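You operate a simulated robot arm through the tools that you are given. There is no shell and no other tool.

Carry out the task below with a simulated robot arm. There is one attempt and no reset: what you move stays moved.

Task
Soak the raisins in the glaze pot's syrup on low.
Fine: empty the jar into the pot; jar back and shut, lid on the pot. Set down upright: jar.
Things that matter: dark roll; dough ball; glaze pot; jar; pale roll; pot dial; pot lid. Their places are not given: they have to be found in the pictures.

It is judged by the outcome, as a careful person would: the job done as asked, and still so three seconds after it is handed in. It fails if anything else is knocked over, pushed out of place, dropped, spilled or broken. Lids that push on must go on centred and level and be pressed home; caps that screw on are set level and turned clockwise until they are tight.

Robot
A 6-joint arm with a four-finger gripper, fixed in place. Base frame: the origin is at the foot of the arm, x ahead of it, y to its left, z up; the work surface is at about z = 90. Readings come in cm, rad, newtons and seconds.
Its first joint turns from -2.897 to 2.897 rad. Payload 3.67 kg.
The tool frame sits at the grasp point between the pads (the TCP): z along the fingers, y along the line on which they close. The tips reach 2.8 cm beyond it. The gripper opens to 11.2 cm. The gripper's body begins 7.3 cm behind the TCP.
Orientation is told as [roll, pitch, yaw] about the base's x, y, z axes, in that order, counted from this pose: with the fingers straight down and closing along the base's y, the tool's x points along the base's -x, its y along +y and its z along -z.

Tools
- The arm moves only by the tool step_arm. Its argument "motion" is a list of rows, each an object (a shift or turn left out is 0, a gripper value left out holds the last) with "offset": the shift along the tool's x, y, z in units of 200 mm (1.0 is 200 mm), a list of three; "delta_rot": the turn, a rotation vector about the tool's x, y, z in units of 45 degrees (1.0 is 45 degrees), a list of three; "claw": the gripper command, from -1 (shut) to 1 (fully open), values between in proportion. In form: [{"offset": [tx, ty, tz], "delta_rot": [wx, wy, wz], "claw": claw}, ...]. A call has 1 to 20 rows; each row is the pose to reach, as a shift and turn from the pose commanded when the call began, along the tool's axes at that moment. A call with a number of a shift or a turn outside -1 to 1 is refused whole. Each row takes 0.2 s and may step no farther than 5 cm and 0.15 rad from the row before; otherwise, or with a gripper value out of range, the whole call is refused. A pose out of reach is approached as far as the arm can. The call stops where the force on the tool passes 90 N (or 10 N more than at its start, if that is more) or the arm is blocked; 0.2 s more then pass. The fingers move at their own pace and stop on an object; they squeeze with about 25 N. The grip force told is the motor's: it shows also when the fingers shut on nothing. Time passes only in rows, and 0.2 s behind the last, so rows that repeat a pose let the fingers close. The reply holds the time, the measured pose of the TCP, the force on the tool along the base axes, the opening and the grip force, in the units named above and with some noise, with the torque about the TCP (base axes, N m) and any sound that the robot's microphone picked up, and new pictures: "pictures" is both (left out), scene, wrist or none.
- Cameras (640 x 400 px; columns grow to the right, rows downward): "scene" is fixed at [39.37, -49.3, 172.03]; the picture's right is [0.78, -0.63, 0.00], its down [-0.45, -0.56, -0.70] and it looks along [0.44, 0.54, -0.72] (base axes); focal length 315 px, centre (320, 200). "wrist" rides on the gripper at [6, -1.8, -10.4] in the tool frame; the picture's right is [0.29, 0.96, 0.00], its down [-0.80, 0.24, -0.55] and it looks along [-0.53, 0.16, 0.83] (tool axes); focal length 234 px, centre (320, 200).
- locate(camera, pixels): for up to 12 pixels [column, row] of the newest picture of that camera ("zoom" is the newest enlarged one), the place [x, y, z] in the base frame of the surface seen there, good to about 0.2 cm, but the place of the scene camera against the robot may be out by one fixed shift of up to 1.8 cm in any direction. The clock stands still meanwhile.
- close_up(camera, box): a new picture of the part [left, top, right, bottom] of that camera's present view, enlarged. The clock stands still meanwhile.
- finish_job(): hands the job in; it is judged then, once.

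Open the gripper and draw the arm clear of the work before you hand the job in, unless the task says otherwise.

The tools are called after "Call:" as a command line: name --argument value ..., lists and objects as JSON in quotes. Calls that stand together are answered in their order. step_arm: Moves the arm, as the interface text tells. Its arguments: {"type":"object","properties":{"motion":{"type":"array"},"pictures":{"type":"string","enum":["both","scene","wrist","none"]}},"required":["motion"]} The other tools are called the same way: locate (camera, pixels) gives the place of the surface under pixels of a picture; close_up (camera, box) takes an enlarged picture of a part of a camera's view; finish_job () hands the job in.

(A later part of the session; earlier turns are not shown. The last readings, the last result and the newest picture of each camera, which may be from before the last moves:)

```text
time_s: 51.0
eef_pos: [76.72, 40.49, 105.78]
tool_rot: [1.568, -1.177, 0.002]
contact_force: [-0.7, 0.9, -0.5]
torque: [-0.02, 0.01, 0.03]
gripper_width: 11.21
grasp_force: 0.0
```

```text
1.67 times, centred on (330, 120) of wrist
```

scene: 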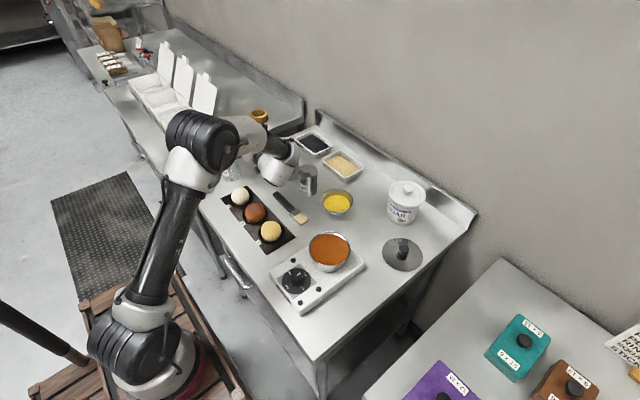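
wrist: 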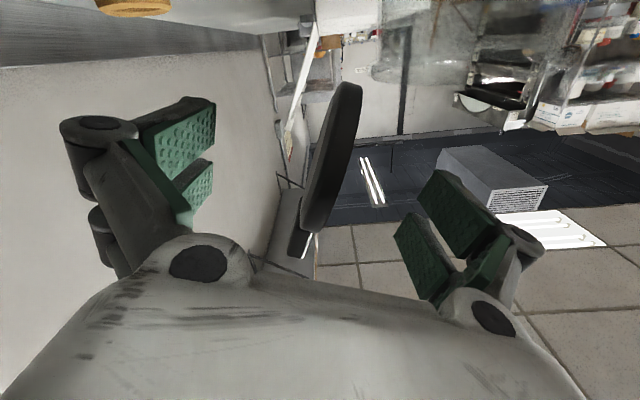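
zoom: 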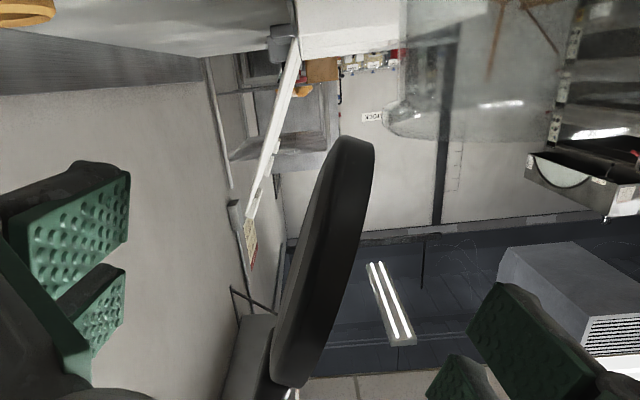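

The lid disc sits edge-on between the pads (around (315,180)). I shift 0.3 cm to centre it and close the fingers on it.

Call:
step_arm --motion '[{"offset": [0, -0.015, 0], "claw": 0.3}, {"offset": [0, -0.015, 0], "claw": -0.2}, {"offset": [0, -0.015, 0], "claw": -0.6}, {"offset": [0, -0.015, 0], "claw": -1}, {"offset": [0, -0.015, 0], "claw": -1}, {"offset": [0, -0.015, 0], "claw": -1}]'

Call:
close_up --camera "wrist" --box '[180, 0, 480, 240]'

```text
time_s: 52.4
eef_pos: [76.99, 40.6, 105.66]
tool_rot: [1.566, -1.178, 0.002]
contact_force: [-0.3, 0.5, 2.6]
torque: [0.18, 0.1, 0.02]
gripper_width: 0.96
grasp_force: 24.8
```

scene: 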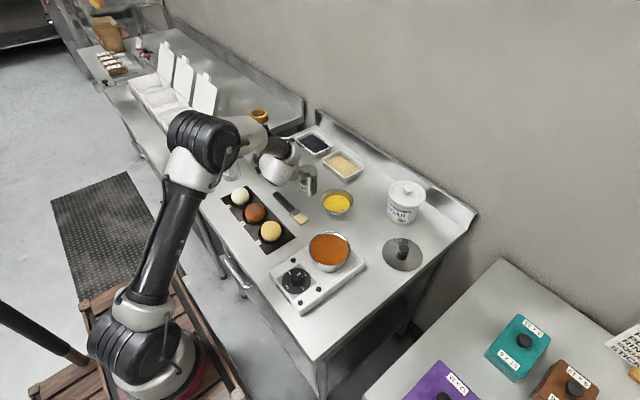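
wrist: 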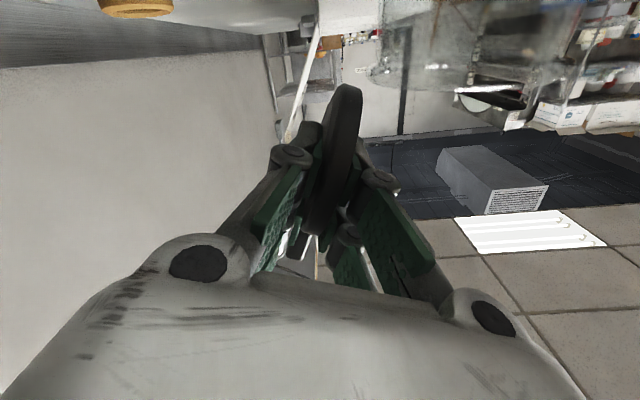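

```text
1.67 times, centred on (330, 120) of wrist
```

zoom: 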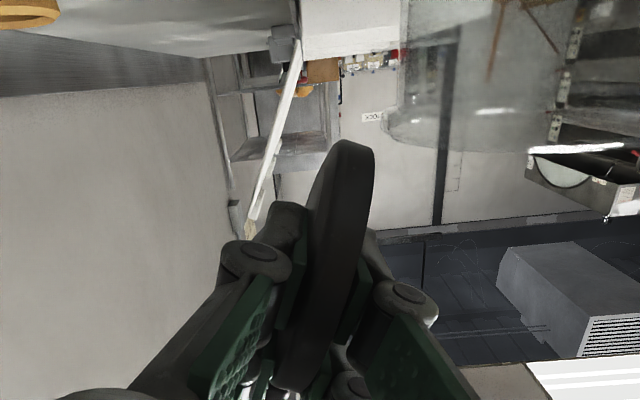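

The lid is pinched (0.96 cm thick). I rotate it about the hinge (x≈74.55, z≈100.7) toward closing, first 15°, watching the force.

Call:
step_arm --motion '[{"offset": [-0.0005, 0.0241, 0], "delta_rot": [0, 0, -0.111]}, {"offset": [0.0012, 0.0481, 0], "delta_rot": [0, 0, -0.222]}, {"offset": [0.0049, 0.072, 0], "delta_rot": [0, 0, -0.333]}, {"offset": [0.0049, 0.072, 0], "delta_rot": [0, 0, -0.333]}]'

Call:
close_up --camera "wrist" --box '[180, 0, 480, 240]'

Call:
close_up --camera "scene" --box '[205, 100, 295, 195]'

```text
time_s: 53.4
eef_pos: [75.77, 40.56, 105.99]
tool_rot: [1.558, -1.441, 0.011]
contact_force: [-0.8, 0.9, 4.4]
torque: [0.35, 0.02, -0.01]
gripper_width: 0.99
grasp_force: 25.1
```

scene: 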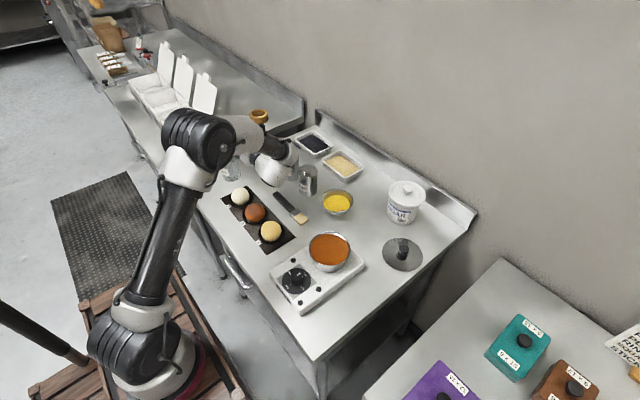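
wrist: 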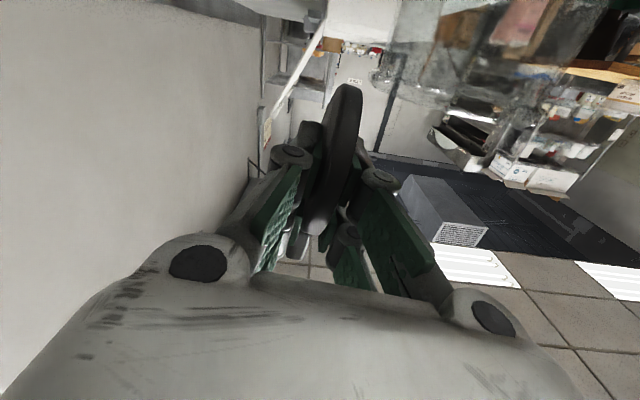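

```text
1.67 times, centred on (330, 120) of wrist
```

zoom: 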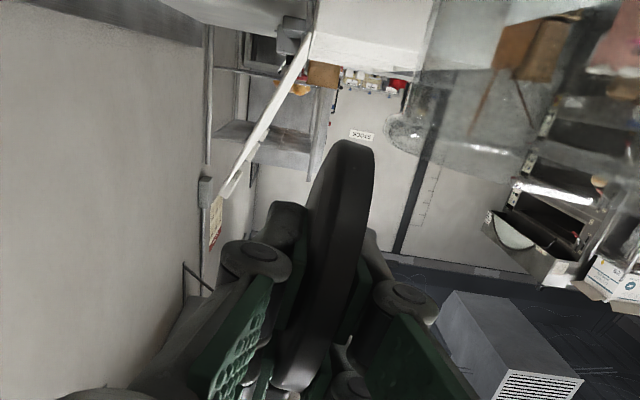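

```text
4.21 times, centred on (250, 148) of scene
```

zoom: 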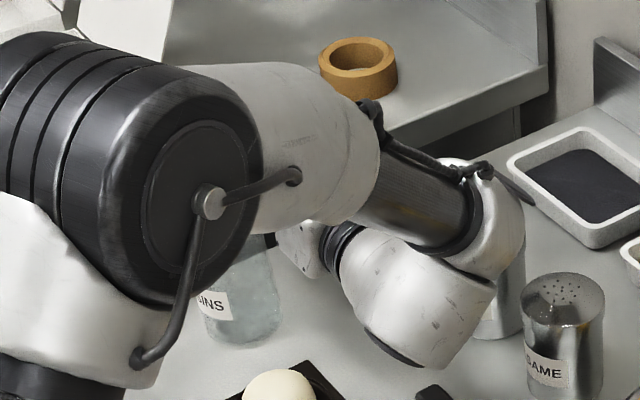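

Force is modest (+4.4 N, pressing the jar slightly onto the table) and the jar stays put while the lid turns relative to it. I rotate another 30°.

Call:
step_arm --motion '[{"offset": [-0.0005, 0.0241, 0], "delta_rot": [0, 0, -0.111]}, {"offset": [0.0012, 0.0481, 0], "delta_rot": [0, 0, -0.222]}, {"offset": [0.0049, 0.072, 0], "delta_rot": [0, 0, -0.333]}, {"offset": [0.0106, 0.0954, 0], "delta_rot": [0, 0, -0.444]}, {"offset": [0.0184, 0.1182, 0], "delta_rot": [0, 0, -0.556]}, {"offset": [0.0282, 0.1403, 0], "delta_rot": [0, 0, -0.667]}, {"offset": [0.0282, 0.1403, 0], "delta_rot": [0, 0, -0.667]}]'

Call:
close_up --camera "wrist" --box '[180, 0, 480, 240]'

Call:
close_up --camera "scene" --box '[205, 100, 295, 195]'

```text
time_s: 55.0
eef_pos: [72.84, 40.6, 105.93]
tool_rot: [-1.573, -1.175, 3.138]
contact_force: [7.5, -3.6, 24.9]
torque: [0.53, -0.76, -0.24]
gripper_width: 0.99
grasp_force: 25.2
```

scene: 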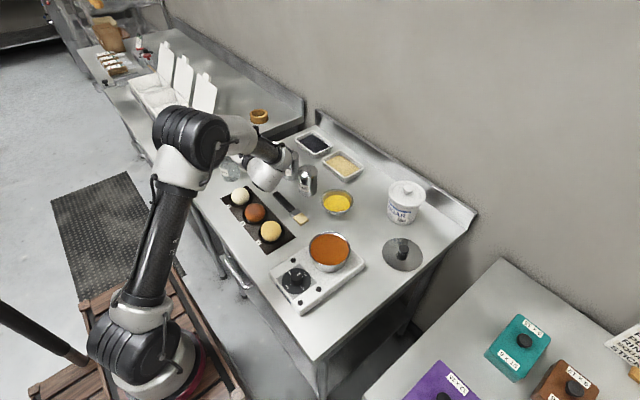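
wrist: 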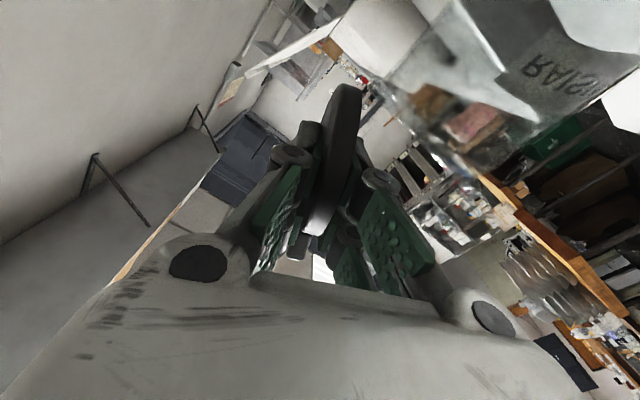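

```text
1.67 times, centred on (330, 120) of wrist
```

zoom: 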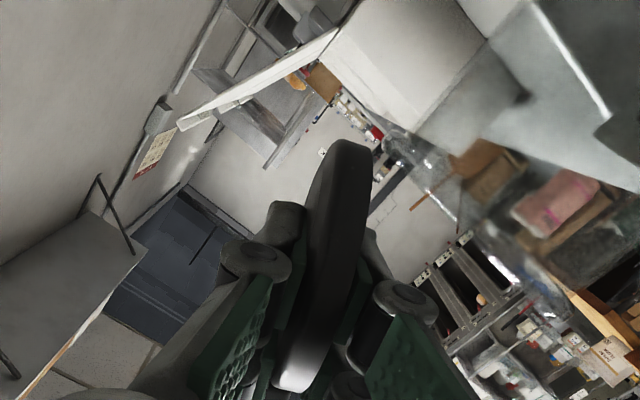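

```text
4.21 times, centred on (250, 148) of scene
```

zoom: 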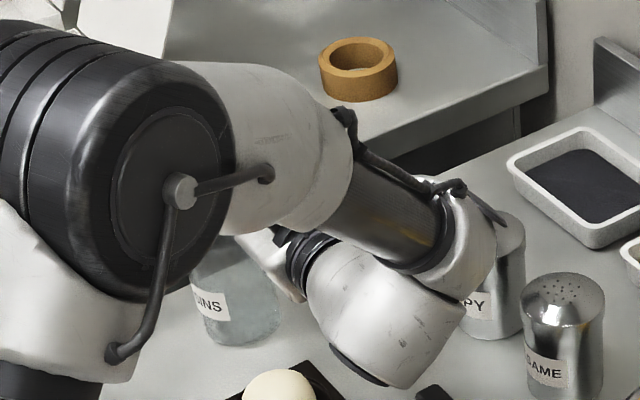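

The lid now leans 22° past vertical, but the force grew to +25 N (pressing down), so my arc is slightly low. I relieve it by raising 0.3 cm.

Call:
step_arm --motion '[{"offset": [-0.006, -0.005, 0]}, {"offset": [-0.012, -0.0104, 0]}, {"offset": [-0.012, -0.0104, 0]}]' --pictures "none"

```text
time_s: 55.8
eef_pos: [72.78, 40.49, 106.03]
tool_rot: [-1.561, -1.179, 3.131]
contact_force: [1.7, -1.6, 6.2]
torque: [0.07, -0.21, -0.09]
gripper_width: 0.94
grasp_force: 25.3
```

Force is down to 6 N. The lid leans 22° toward closed, so I open the fingers only partly (about 4.5 cm, to stay above the rim) and withdraw along −y.

Call:
step_arm --motion '[{"offset": [0, 0, 0], "claw": -0.6}, {"offset": [0, 0, 0], "claw": -0.3}, {"offset": [0, 0, 0], "claw": -0.2}, {"offset": [0, 0, -0.1], "claw": -0.2}, {"offset": [0, 0, -0.25]}, {"offset": [0, 0, -0.45]}, {"offset": [0, 0, -0.65]}]'

Call:
close_up --camera "wrist" --box '[180, 0, 480, 240]'

```text
time_s: 57.4
eef_pos: [72.56, 27.65, 106.16]
tool_rot: [-1.564, -1.178, 3.138]
contact_force: [0.2, 1.0, -0.1]
torque: [-0.03, -0.03, 0.03]
gripper_width: 4.5
grasp_force: 0.0
```

scene: 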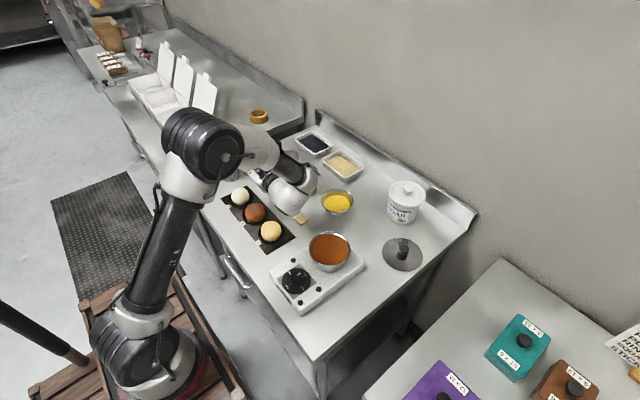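
wrist: 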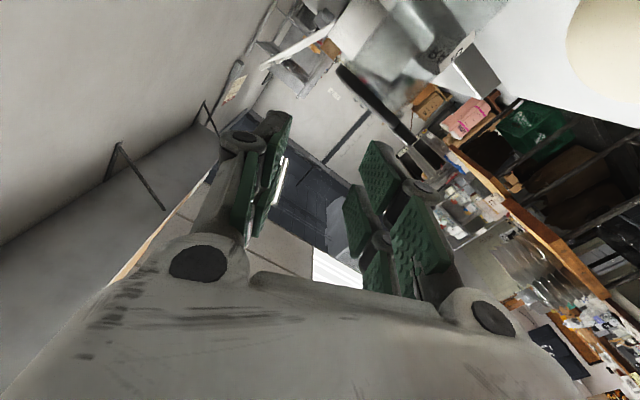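

```text
1.67 times, centred on (330, 120) of wrist
```

zoom: 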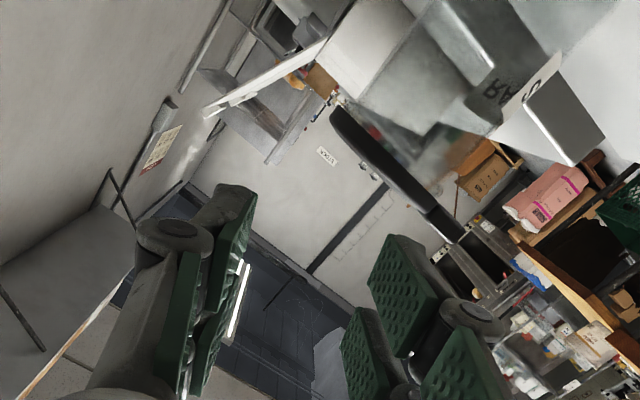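

The lid (dark, zoom (335,115)–(455,235)) seems to have dropped further toward closed. I measure it.

Call:
locate --camera "zoom" --pixels '[[340, 120], [360, 140], [380, 160], [400, 180], [420, 203], [445, 227], [460, 110], [520, 100]]'

Call:
close_up --camera "scene" --box '[205, 100, 295, 195]'

```text
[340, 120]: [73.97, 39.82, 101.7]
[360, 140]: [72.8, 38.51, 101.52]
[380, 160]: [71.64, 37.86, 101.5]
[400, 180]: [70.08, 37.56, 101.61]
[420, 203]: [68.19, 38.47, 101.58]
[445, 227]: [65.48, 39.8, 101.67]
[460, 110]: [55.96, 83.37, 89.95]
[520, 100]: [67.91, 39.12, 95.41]
```

```text
4.21 times, centred on (250, 148) of scene
```

zoom: 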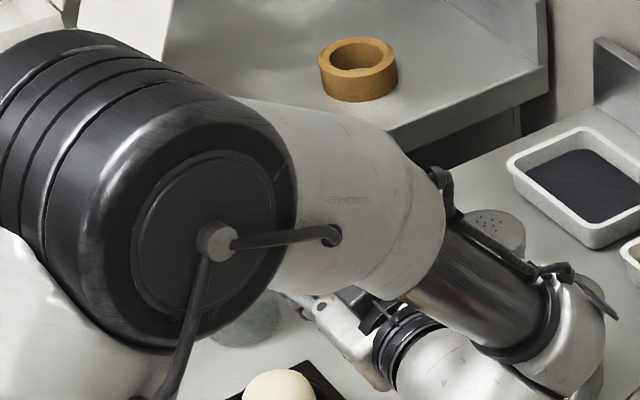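

All lid points lie at z≈101.6 from x=65.5 to 74: the lid has fallen shut. I rise away now, then I'll press it gently from above.

Call:
step_arm --motion '[{"offset": [-0.2, -0.083, -0.03], "claw": -0.2}, {"offset": [-0.4, -0.166, -0.06]}, {"offset": [-0.6, -0.248, -0.09]}, {"offset": [-0.83, -0.344, -0.1], "claw": -0.5}]' --pictures "scene"

Call:
close_up --camera "scene" --box '[195, 100, 295, 195]'

```text
time_s: 58.4
eef_pos: [72.95, 25.62, 124.15]
tool_rot: [-1.566, -1.18, 3.136]
contact_force: [0.9, -0.4, -0.8]
torque: [0.03, 0.0, 0.05]
gripper_width: 2.79
grasp_force: 0.1
```

scene: 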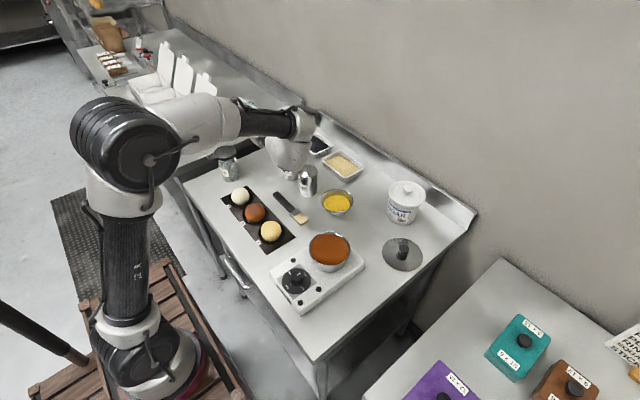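

```text
4.21 times, centred on (245, 148) of scene
```

zoom: 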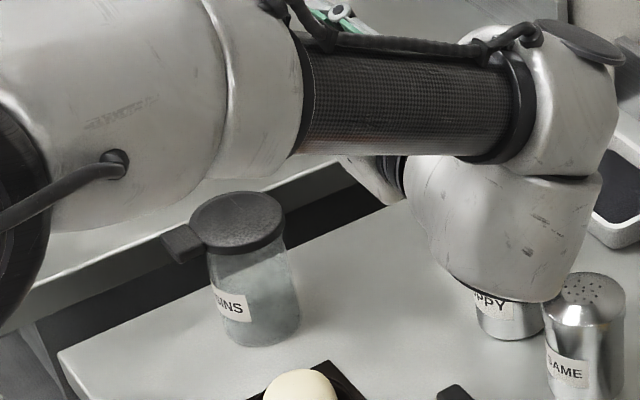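

The jar is shut, lid flat. I turn the tool to point straight down (first 45°).

Call:
step_arm --motion '[{"offset": [0, 0, 0], "delta_rot": [-0.064, 0.154, 0], "claw": -1}, {"offset": [0, 0, 0], "delta_rot": [-0.127, 0.308, 0]}, {"offset": [0, 0, 0], "delta_rot": [-0.191, 0.462, 0]}, {"offset": [0, 0, 0], "delta_rot": [-0.255, 0.616, 0]}, {"offset": [0, 0, 0], "delta_rot": [-0.318, 0.77, 0]}, {"offset": [0, 0, 0], "delta_rot": [-0.382, 0.924, 0]}]' --pictures "none"

Call:
step_arm --motion '[{"offset": [0, 0, 0], "delta_rot": [-0.064, 0.154, 0], "claw": -1}, {"offset": [0, 0, 0], "delta_rot": [-0.127, 0.308, 0]}, {"offset": [0, 0, 0], "delta_rot": [-0.191, 0.462, 0]}, {"offset": [0, 0, 0], "delta_rot": [-0.255, 0.616, 0]}, {"offset": [0, 0, 0], "delta_rot": [-0.318, 0.77, 0]}, {"offset": [0, 0, 0], "delta_rot": [-0.382, 0.924, 0]}]' --pictures "both"

```text
time_s: 59.8
eef_pos: [72.96, 25.49, 124.17]
tool_rot: [-0.364, -0.708, 2.096]
contact_force: [-0.5, 0.0, -1.0]
torque: [0.05, -0.02, 0.01]
gripper_width: 0.0
grasp_force: 24.9
```

```text
time_s: 61.2
eef_pos: [72.99, 25.6, 124.19]
tool_rot: [0.001, 0.004, 1.961]
contact_force: [0.1, -1.4, -0.4]
torque: [0.06, -0.03, -0.02]
gripper_width: 0.03
grasp_force: 25.7
```

scene: 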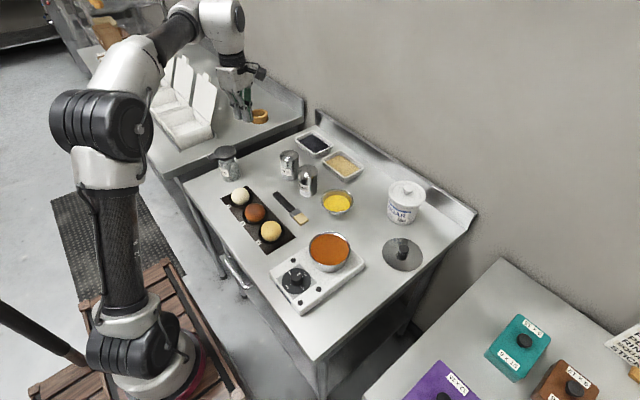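
wrist: 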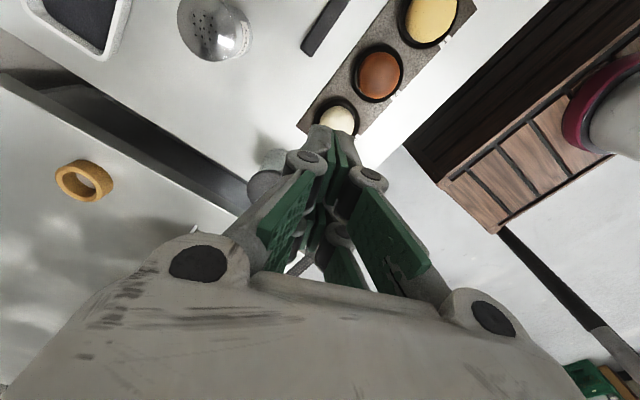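

Tool points down (yaw 112°), fingers closed. I move above the jar lid's centre at (70.3, 41.7), z≈114.

Call:
step_arm --motion '[{"offset": [-0.16, -0.036, 0.05], "claw": -1}, {"offset": [-0.36, -0.082, 0.15]}, {"offset": [-0.56, -0.128, 0.27]}, {"offset": [-0.72, -0.165, 0.4]}, {"offset": [-0.795, -0.182, 0.5]}]'

Call:
close_up --camera "scene" --box '[180, 80, 280, 190]'

```text
time_s: 62.4
eef_pos: [70.42, 41.7, 113.98]
tool_rot: [-0.001, 0.002, 1.962]
contact_force: [-0.6, -0.5, 1.0]
torque: [0.07, -0.03, 0.02]
gripper_width: 0.0
grasp_force: 24.6
```

scene: 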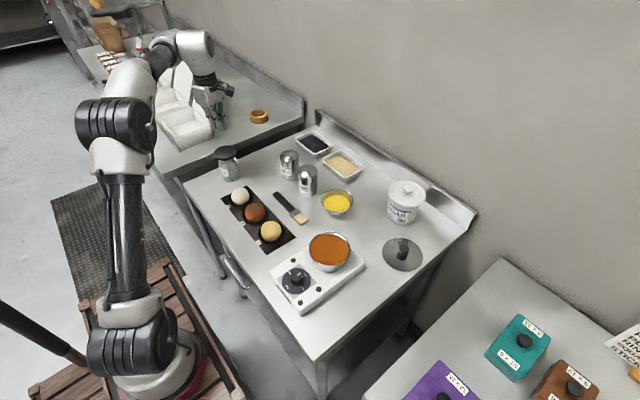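
wrist: 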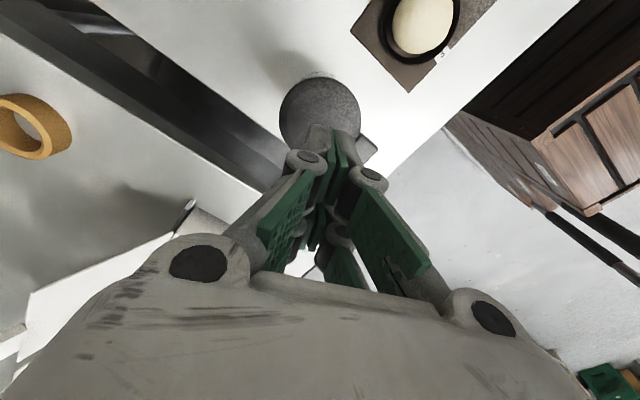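

```text
3.64 times, centred on (230, 135) of scene
```

zoom: 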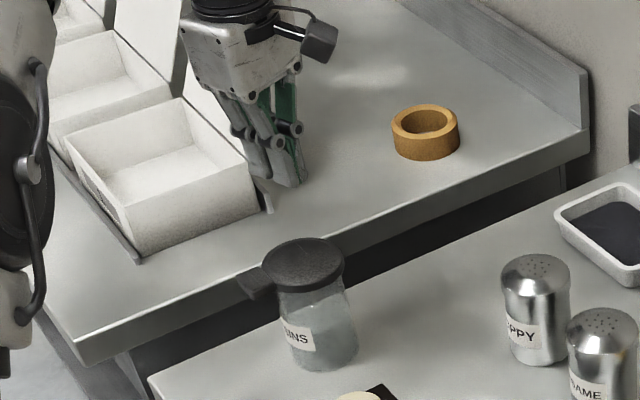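

The lid disc shows at about (318,110) below the fingertips. I measure it before pressing.

Call:
locate --camera "wrist" --pixels '[[300, 100], [335, 95], [290, 125], [318, 84], [368, 148], [352, 110], [285, 105], [318, 100]]'

```text
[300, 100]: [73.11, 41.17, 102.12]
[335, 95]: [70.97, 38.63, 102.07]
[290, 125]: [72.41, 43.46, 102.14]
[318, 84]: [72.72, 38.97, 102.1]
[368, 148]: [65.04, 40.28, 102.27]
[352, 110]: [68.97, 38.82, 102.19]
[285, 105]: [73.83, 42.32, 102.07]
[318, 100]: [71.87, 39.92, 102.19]
```

The lid is level at z≈102.1. I descend to just above it.

Call:
step_arm --motion '[{"offset": [0, 0, 0.15], "claw": -1}, {"offset": [0, 0, 0.3]}, {"offset": [0, 0, 0.4]}, {"offset": [0, 0, 0.43]}]' --pictures "wrist"

```text
time_s: 63.4
eef_pos: [70.34, 41.6, 105.44]
tool_rot: [0.001, 0.002, 1.962]
contact_force: [0.2, -0.6, 0.1]
torque: [-0.01, 0.01, 0.0]
gripper_width: 0.0
grasp_force: 24.6
```

wrist: 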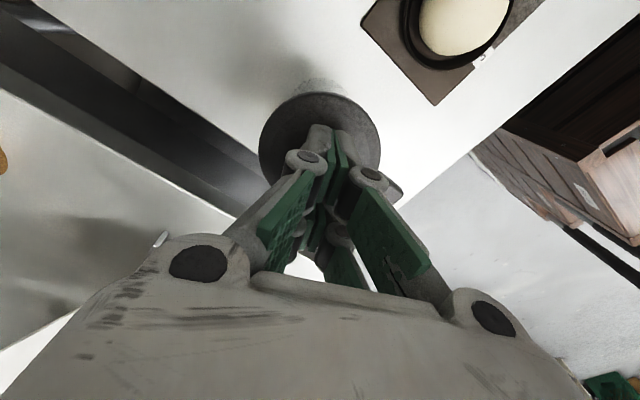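

Fingertips are about 0.5 cm above the lid centre. I press down in small steps.

Call:
step_arm --motion '[{"offset": [0, 0, 0.015]}, {"offset": [0, 0, 0.022]}, {"offset": [0, 0, 0.027]}, {"offset": [0, 0, 0.03]}]' --pictures "none"

```text
time_s: 64.4
eef_pos: [70.19, 41.74, 105.0]
tool_rot: [0.001, 0.001, 1.962]
contact_force: [0.1, 0.6, -0.3]
torque: [0.01, 0.02, 0.0]
gripper_width: 0.01
grasp_force: 24.8
```

Call:
step_arm --motion '[{"offset": [0, 0, 0.005]}, {"offset": [0, 0, 0.01]}, {"offset": [0, 0, 0.013]}]' --pictures "none"

```text
time_s: 65.2
eef_pos: [70.31, 41.65, 104.71]
tool_rot: [-0.001, 0.003, 1.962]
contact_force: [-0.2, 0.3, -0.4]
torque: [0.02, 0.02, 0.01]
gripper_width: 0.01
grasp_force: 25.0
```

No contact yet at z=104.7; I continue in small steps.

Call:
step_arm --motion '[{"offset": [0, 0, 0.006]}, {"offset": [0, 0, 0.012]}, {"offset": [0, 0, 0.018]}]' --pictures "none"

```text
time_s: 66.0
eef_pos: [70.15, 41.7, 104.64]
tool_rot: [-0.005, 0.001, 1.961]
contact_force: [-1.0, -1.2, 24.5]
torque: [-0.18, -0.06, 0.0]
gripper_width: 0.62
grasp_force: 24.9
```

Contact: 24.5 N pressed on the lid. That is enough; I lift off and look at the jar.

Call:
step_arm --motion '[{"offset": [0, 0, -0.05]}, {"offset": [0, 0, -0.2]}, {"offset": [0, 0, -0.4]}, {"offset": [0, 0, -0.6]}]'

Call:
close_up --camera "scene" --box '[190, 110, 270, 190]'

Call:
locate --camera "wrist" --pixels '[[300, 100], [335, 95], [290, 125], [318, 84], [360, 145], [352, 110], [285, 105], [318, 100]]'

```text
time_s: 67.0
eef_pos: [70.18, 41.58, 116.14]
tool_rot: [0.002, 0.002, 1.961]
contact_force: [0.4, -0.1, -0.6]
torque: [-0.02, 0.03, 0.02]
gripper_width: 0.0
grasp_force: 24.9
```

scene: 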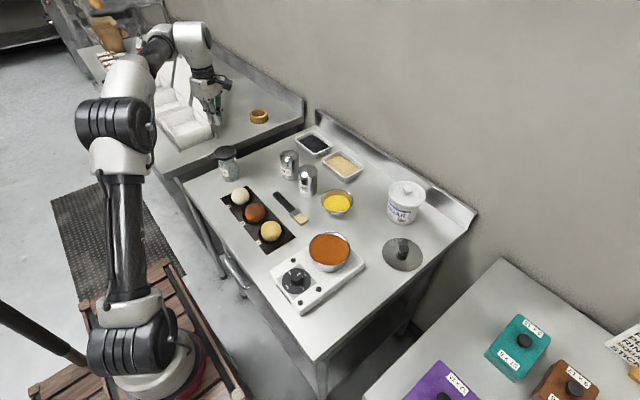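
wrist: 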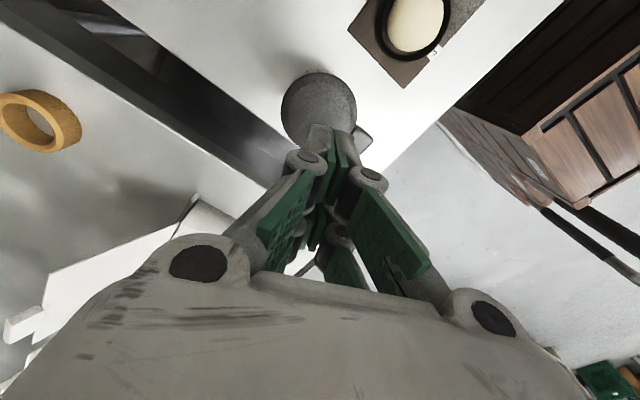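

```text
5.00 times, centred on (230, 150) of scene
```

zoom: 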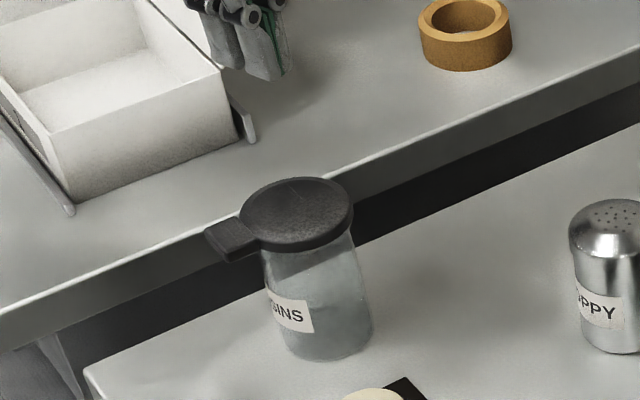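

```text
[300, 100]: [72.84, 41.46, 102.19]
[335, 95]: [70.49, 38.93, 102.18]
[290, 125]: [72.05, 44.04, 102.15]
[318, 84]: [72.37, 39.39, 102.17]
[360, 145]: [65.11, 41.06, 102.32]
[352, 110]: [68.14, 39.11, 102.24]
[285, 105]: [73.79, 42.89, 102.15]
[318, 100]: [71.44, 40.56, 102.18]
```

The jar is upright and shut. Next the dial: I travel toward the hot plate at height, turning the tool's yaw back by 45° on the way.

Call:
step_arm --motion '[{"offset": [0.1, 0.06, -0.05], "delta_rot": [0, 0, 0.14], "claw": -1}, {"offset": [0.22, 0.134, -0.1], "delta_rot": [0, 0, 0.28]}, {"offset": [0.34, 0.207, -0.15], "delta_rot": [0, 0, 0.43]}, {"offset": [0.46, 0.28, -0.2], "delta_rot": [0, 0, 0.57]}, {"offset": [0.58, 0.353, -0.2], "delta_rot": [0, 0, 0.71]}, {"offset": [0.7, 0.426, -0.2], "delta_rot": [0, 0, 0.86]}, {"offset": [0.821, 0.5, -0.2], "delta_rot": [0, 0, 1.0]}]' --pictures "none"

```text
time_s: 68.6
eef_pos: [67.47, 22.68, 119.95]
tool_rot: [0.002, 0.002, 1.176]
contact_force: [-0.2, 0.3, -0.1]
torque: [-0.03, -0.01, -0.02]
gripper_width: 0.0
grasp_force: 25.5
```

Continuing toward the hot plate and setting the yaw to 45°.

Call:
step_arm --motion '[{"offset": [0.16, -0.022, 0], "delta_rot": [0, 0, 0.1]}, {"offset": [0.36, -0.05, 0], "delta_rot": [0, 0, 0.2]}, {"offset": [0.56, -0.077, 0], "delta_rot": [0, 0, 0.3]}, {"offset": [0.76, -0.105, 0], "delta_rot": [0, 0, 0.4]}, {"offset": [0.9, -0.124, 0], "delta_rot": [0, 0, 0.498]}, {"offset": [0.973, -0.134, 0], "delta_rot": [0, 0, 0.498]}]'

```text
time_s: 70.0
eef_pos: [62.17, 3.65, 120.13]
tool_rot: [-0.001, 0.004, 0.783]
contact_force: [0.2, -1.2, 0.0]
torque: [-0.02, 0.02, 0.0]
gripper_width: 0.0
grasp_force: 25.5
```

scene: 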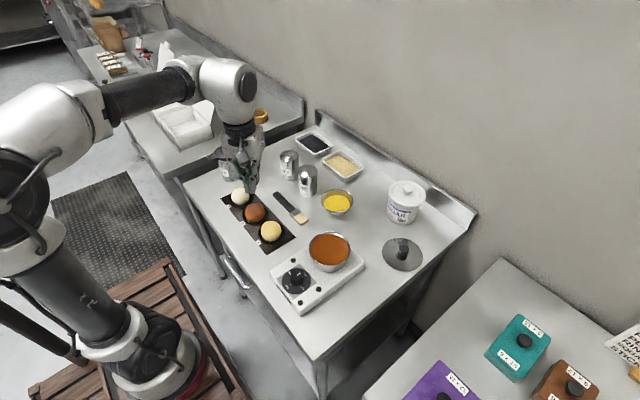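
wrist: 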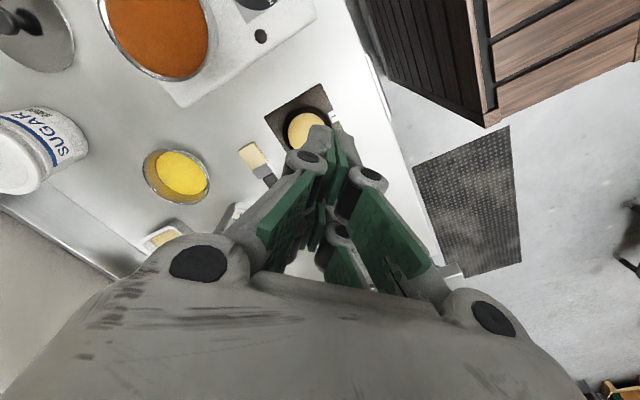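

The path is clear. I move over the dial knob at about (61.5, −11.7), z≈112, to look at it closely.

Call:
step_arm --motion '[{"offset": [0.12, -0.11, 0.05]}, {"offset": [0.26, -0.237, 0.15]}, {"offset": [0.4, -0.365, 0.27]}, {"offset": [0.5, -0.456, 0.36]}, {"offset": [0.5675, -0.518, 0.4]}]'

Call:
close_up --camera "wrist" --box '[240, 40, 400, 160]'

```text
time_s: 71.2
eef_pos: [61.47, -11.54, 112.43]
tool_rot: [-0.001, -0.001, 0.784]
contact_force: [0.6, 0.0, -0.3]
torque: [-0.01, 0.04, -0.02]
gripper_width: 0.01
grasp_force: 25.2
```

scene: 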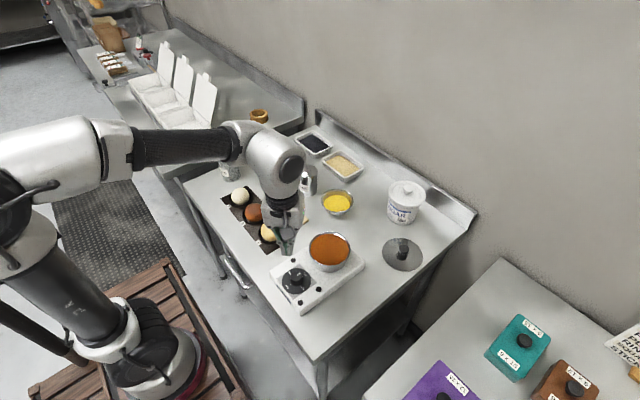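
wrist: 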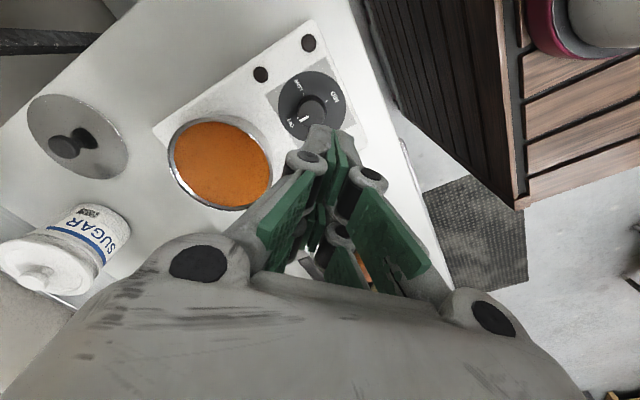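

```text
3.33 times, centred on (320, 100) of wrist
```

zoom: 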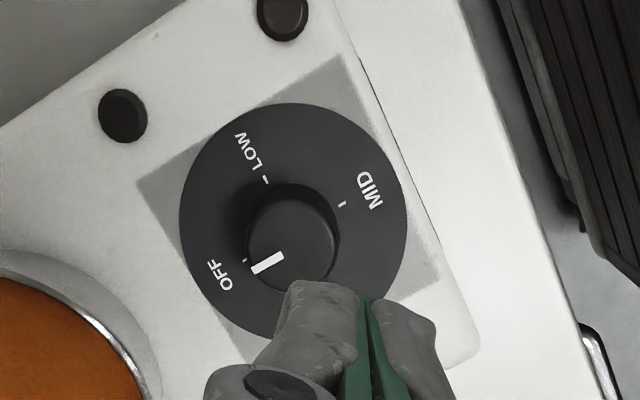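

The dial is clear: pointer toward OFF, LOW next in the clockwise direction. I measure the knob top and edges and the label ticks.

Call:
locate --camera "zoom" --pixels '[[292, 247], [252, 250], [334, 245], [292, 210], [268, 262], [245, 261], [263, 181], [340, 204], [300, 110], [183, 215], [404, 235], [285, 270]]'

```text
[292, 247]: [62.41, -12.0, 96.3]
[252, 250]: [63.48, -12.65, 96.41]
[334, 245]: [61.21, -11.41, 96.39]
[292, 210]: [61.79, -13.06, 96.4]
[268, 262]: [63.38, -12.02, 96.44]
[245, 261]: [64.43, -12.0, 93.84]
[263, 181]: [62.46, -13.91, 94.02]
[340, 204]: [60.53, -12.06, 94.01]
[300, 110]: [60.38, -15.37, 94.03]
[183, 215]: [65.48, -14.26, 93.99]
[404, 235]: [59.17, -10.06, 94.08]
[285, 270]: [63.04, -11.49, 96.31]
```

Knob centre is (62.45, −12.03), top z≈96.35; OFF is toward +x, LOW toward −y, so it needs a 90° clockwise turn. I open to about 5.6 cm and go down above it.

Call:
step_arm --motion '[{"offset": [-0.0174, -0.052, 0], "claw": 0}, {"offset": [-0.0174, -0.052, 0.15]}, {"offset": [-0.0174, -0.052, 0.33]}, {"offset": [-0.0174, -0.052, 0.48]}, {"offset": [-0.0174, -0.052, 0.57]}]'

Call:
close_up --camera "wrist" --box '[200, 60, 440, 240]'

Call:
close_up --camera "scene" --box '[250, 220, 370, 320]'

```text
time_s: 72.4
eef_pos: [62.54, -12.16, 100.9]
tool_rot: [-0.001, -0.001, 0.783]
contact_force: [-0.3, 1.2, 0.1]
torque: [0.02, -0.01, 0.01]
gripper_width: 5.59
grasp_force: 0.1
```

scene: 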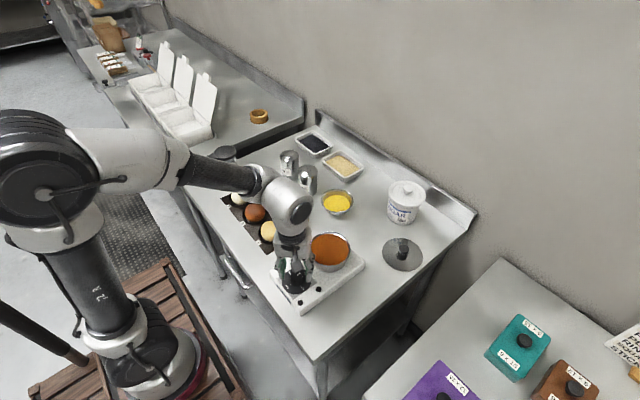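
wrist: 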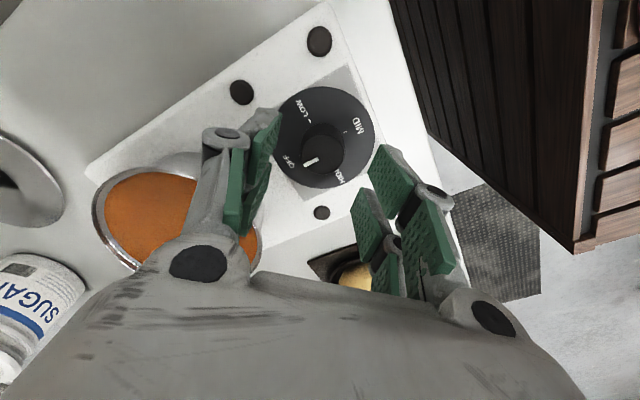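

```text
2.22 times, centred on (320, 150) of wrist
```

zoom: 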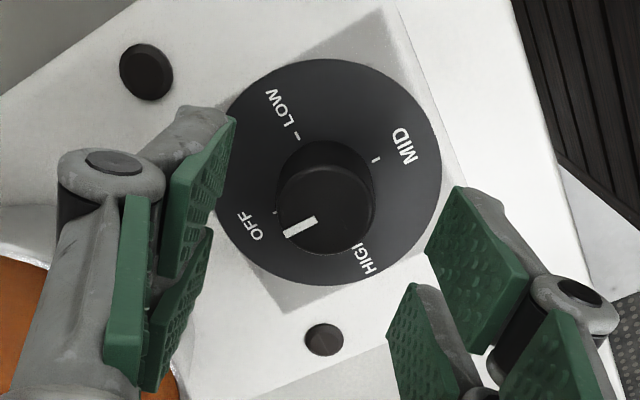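

```text
4.00 times, centred on (310, 270) of scene
```

zoom: 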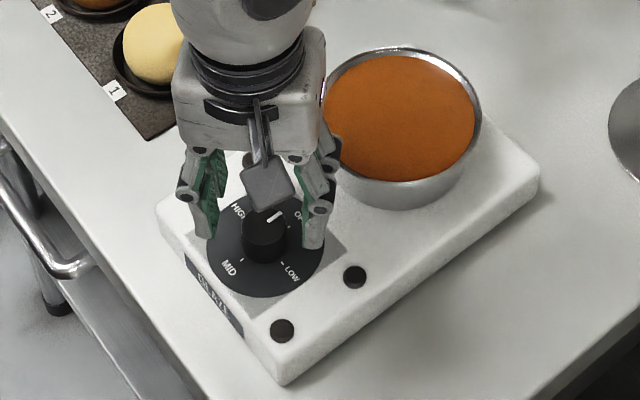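

The knob is centred between the open fingers. I descend to z≈97.3 so the tips straddle the knob.

Call:
step_arm --motion '[{"offset": [0, 0, 0.06]}, {"offset": [0, 0, 0.12]}, {"offset": [0, 0, 0.16]}, {"offset": [0, 0, 0.18]}]'

```text
time_s: 73.4
eef_pos: [62.61, -12.24, 97.37]
tool_rot: [-0.001, 0.001, 0.785]
contact_force: [-0.2, 0.6, 0.8]
torque: [0.01, -0.01, 0.02]
gripper_width: 5.58
grasp_force: 0.1
```

scene: 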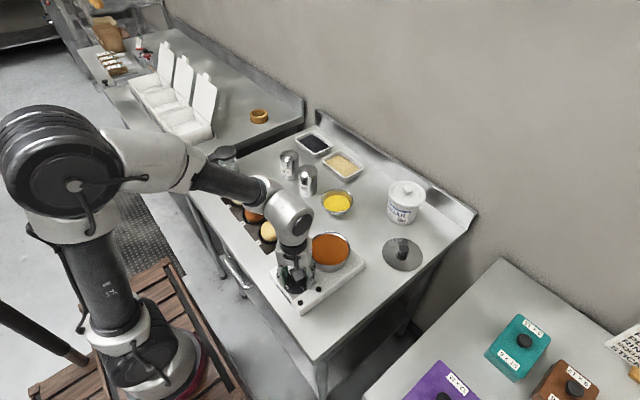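
wrist: 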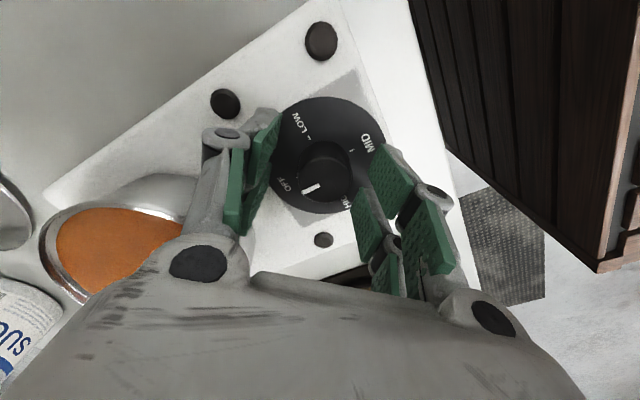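

I zoom to check the knob's centring between the pads before gripping.

Call:
close_up --camera "wrist" --box '[240, 90, 400, 220]'

Call:
locate --camera "wrist" --pixels '[[320, 175], [302, 178], [343, 176], [322, 160], [310, 190], [325, 195]]'

```text
3.08 times, centred on (320, 155) of wrist
```

zoom: 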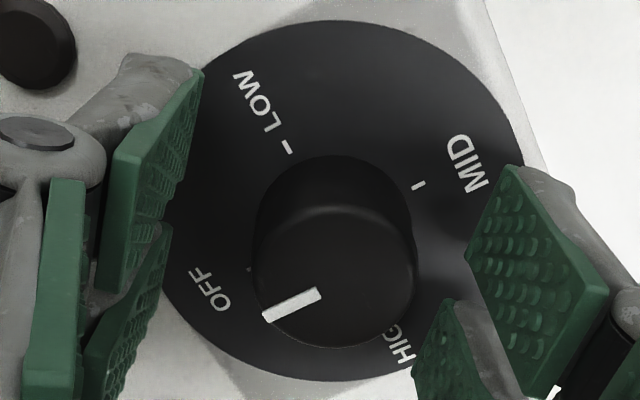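

```text
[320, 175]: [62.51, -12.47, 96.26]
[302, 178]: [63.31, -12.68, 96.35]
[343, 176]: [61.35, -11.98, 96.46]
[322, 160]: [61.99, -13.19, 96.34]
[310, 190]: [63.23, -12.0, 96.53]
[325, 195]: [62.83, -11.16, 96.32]
```

The knob is 0.2 cm off along the closing axis; I correct that and close on it.

Call:
step_arm --motion '[{"offset": [0, 0.011, 0], "claw": 0}, {"offset": [0, 0.011, 0], "claw": -0.4}, {"offset": [0, 0.011, 0], "claw": -1}, {"offset": [0, 0.011, 0], "claw": -1}, {"offset": [0, 0.011, 0], "claw": -1}]' --pictures "wrist"

```text
time_s: 74.6
eef_pos: [62.52, -11.96, 97.3]
tool_rot: [-0.003, 0.0, 0.783]
contact_force: [-1.7, 11.2, -1.6]
torque: [0.52, -0.12, 0.01]
gripper_width: 2.89
grasp_force: 45.3
```

wrist: 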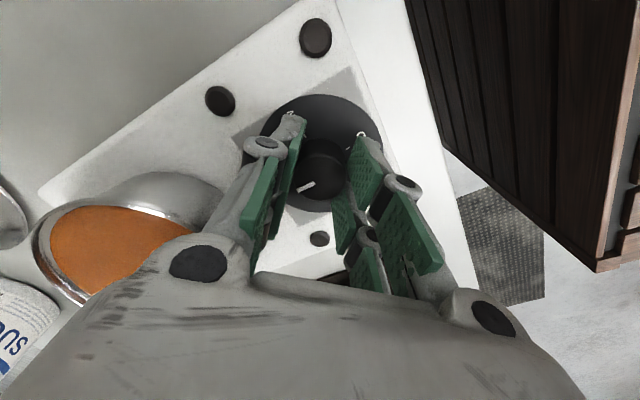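

Gripped at 2.89 cm, with an 11 N sideways force. I let it settle and check whether it persists.

Call:
step_arm --motion '[{"offset": [0, 0, 0], "claw": -1}, {"offset": [0, 0, 0], "claw": -1}]' --pictures "scene"

Call:
close_up --camera "scene" --box '[250, 220, 370, 320]'

```text
time_s: 75.2
eef_pos: [62.32, -11.9, 97.42]
tool_rot: [-0.001, 0.0, 0.785]
contact_force: [-1.1, 15.7, -3.6]
torque: [0.63, -0.1, -0.03]
gripper_width: 2.86
grasp_force: 45.4
```

scene: 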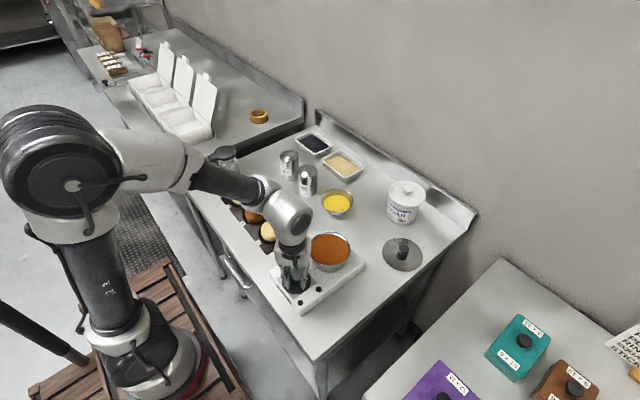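

```text
4.00 times, centred on (310, 270) of scene
```

zoom: 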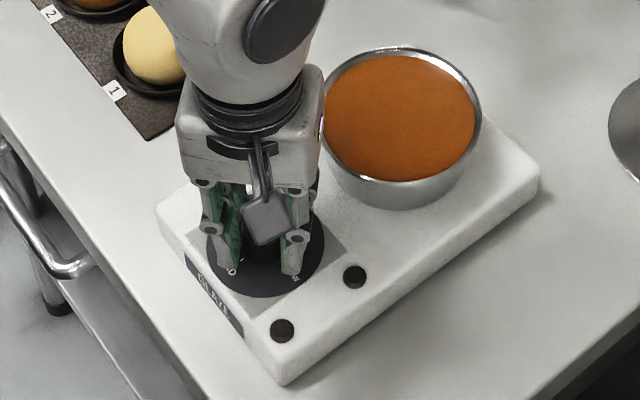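

The sideways force stays (+15.7 N in y), so I nudge the gripper 0.1 cm in +y to relieve it.

Call:
step_arm --motion '[{"offset": [-0.0035, 0.0035, 0], "claw": -1}, {"offset": [-0.0035, 0.0035, 0], "claw": -1}]' --pictures "none"

```text
time_s: 75.8
eef_pos: [62.47, -11.87, 97.4]
tool_rot: [-0.002, 0.002, 0.783]
contact_force: [-4.0, 4.9, -6.6]
torque: [0.2, -0.37, -0.01]
gripper_width: 2.9
grasp_force: 45.1
```

Forces are small now. I turn the knob clockwise: first 45° (rotation about the tool axis).

Call:
step_arm --motion '[{"delta_rot": [0, 0, 0.14], "claw": -1}, {"delta_rot": [0, 0, 0.28]}, {"delta_rot": [0, 0, 0.43]}, {"delta_rot": [0, 0, 0.57]}, {"delta_rot": [0, 0, 0.71]}, {"delta_rot": [0, 0, 0.86]}, {"delta_rot": [0, 0, 1.0]}]'

Call:
close_up --camera "wrist" --box '[240, 90, 400, 220]'

```text
time_s: 77.4
eef_pos: [62.45, -12.01, 97.55]
tool_rot: [-0.002, -0.002, -0.001]
contact_force: [1.2, -8.4, 5.4]
torque: [-0.57, -0.25, -0.03]
gripper_width: 2.9
grasp_force: 45.5
```

scene: 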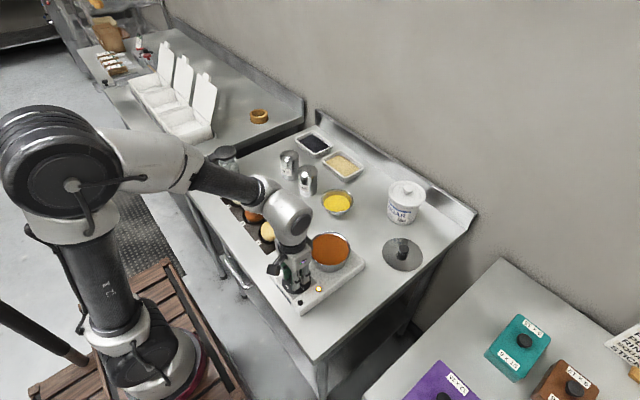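
wrist: 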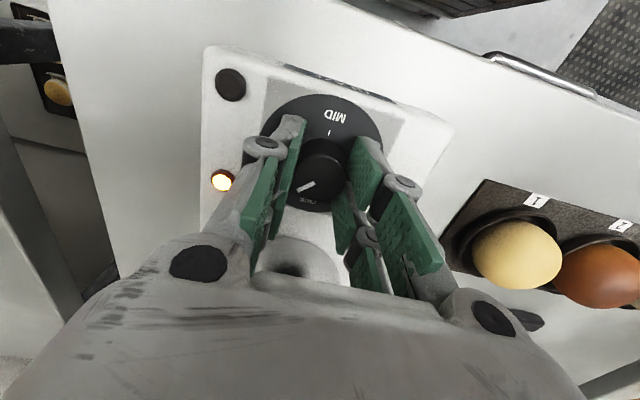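

```text
3.08 times, centred on (320, 155) of wrist
```

zoom: 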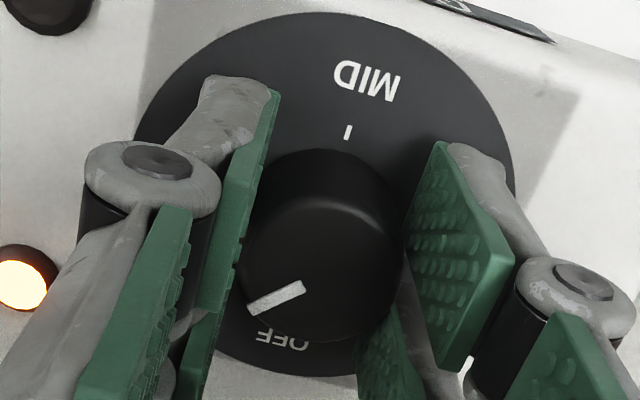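

The knob follows; a lamp near (222,180) lit up. I turn the remaining 45°.

Call:
step_arm --motion '[{"delta_rot": [0, 0, 0.14], "claw": -1}, {"delta_rot": [0, 0, 0.28]}, {"delta_rot": [0, 0, 0.43]}, {"delta_rot": [0, 0, 0.57]}, {"delta_rot": [0, 0, 0.71]}, {"delta_rot": [0, 0, 0.86]}, {"delta_rot": [0, 0, 1.0]}, {"delta_rot": [0, 0, 1.0]}]'

Call:
close_up --camera "wrist" --box '[240, 90, 400, 220]'

```text
time_s: 79.2
eef_pos: [62.33, -11.86, 97.43]
tool_rot: [0.002, -0.001, -0.787]
contact_force: [11.7, -14.9, 14.5]
torque: [-0.84, -0.7, -0.01]
gripper_width: 2.89
grasp_force: 45.0
```

scene: 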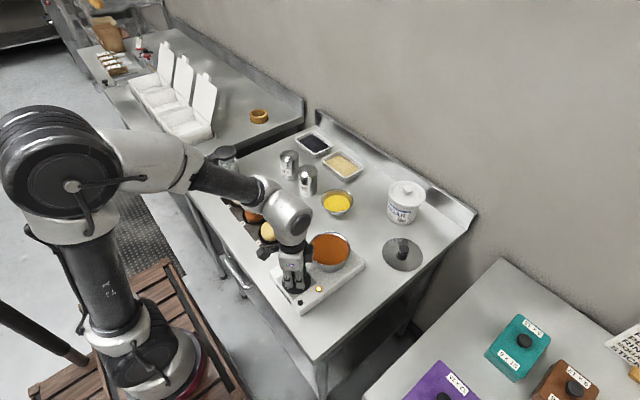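
wrist: 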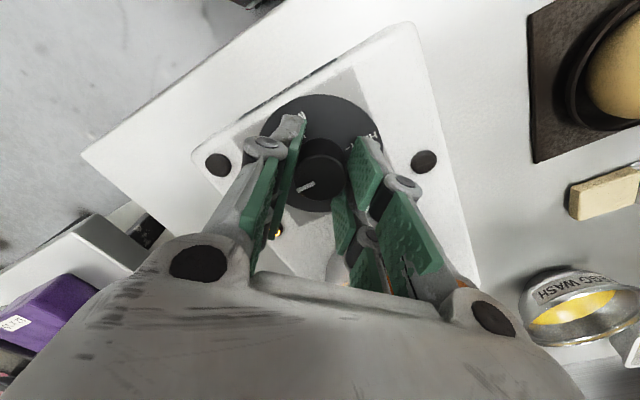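

```text
3.08 times, centred on (320, 155) of wrist
```

zoom: 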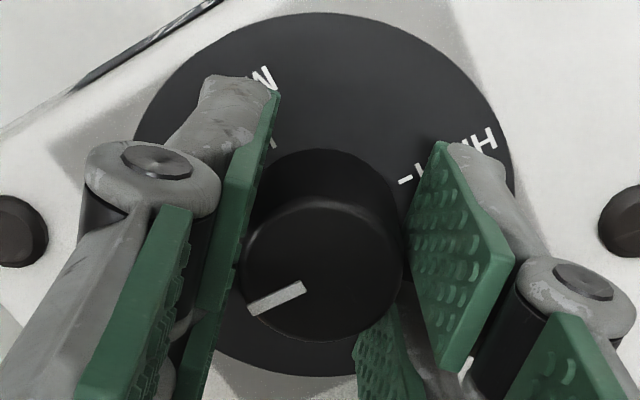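

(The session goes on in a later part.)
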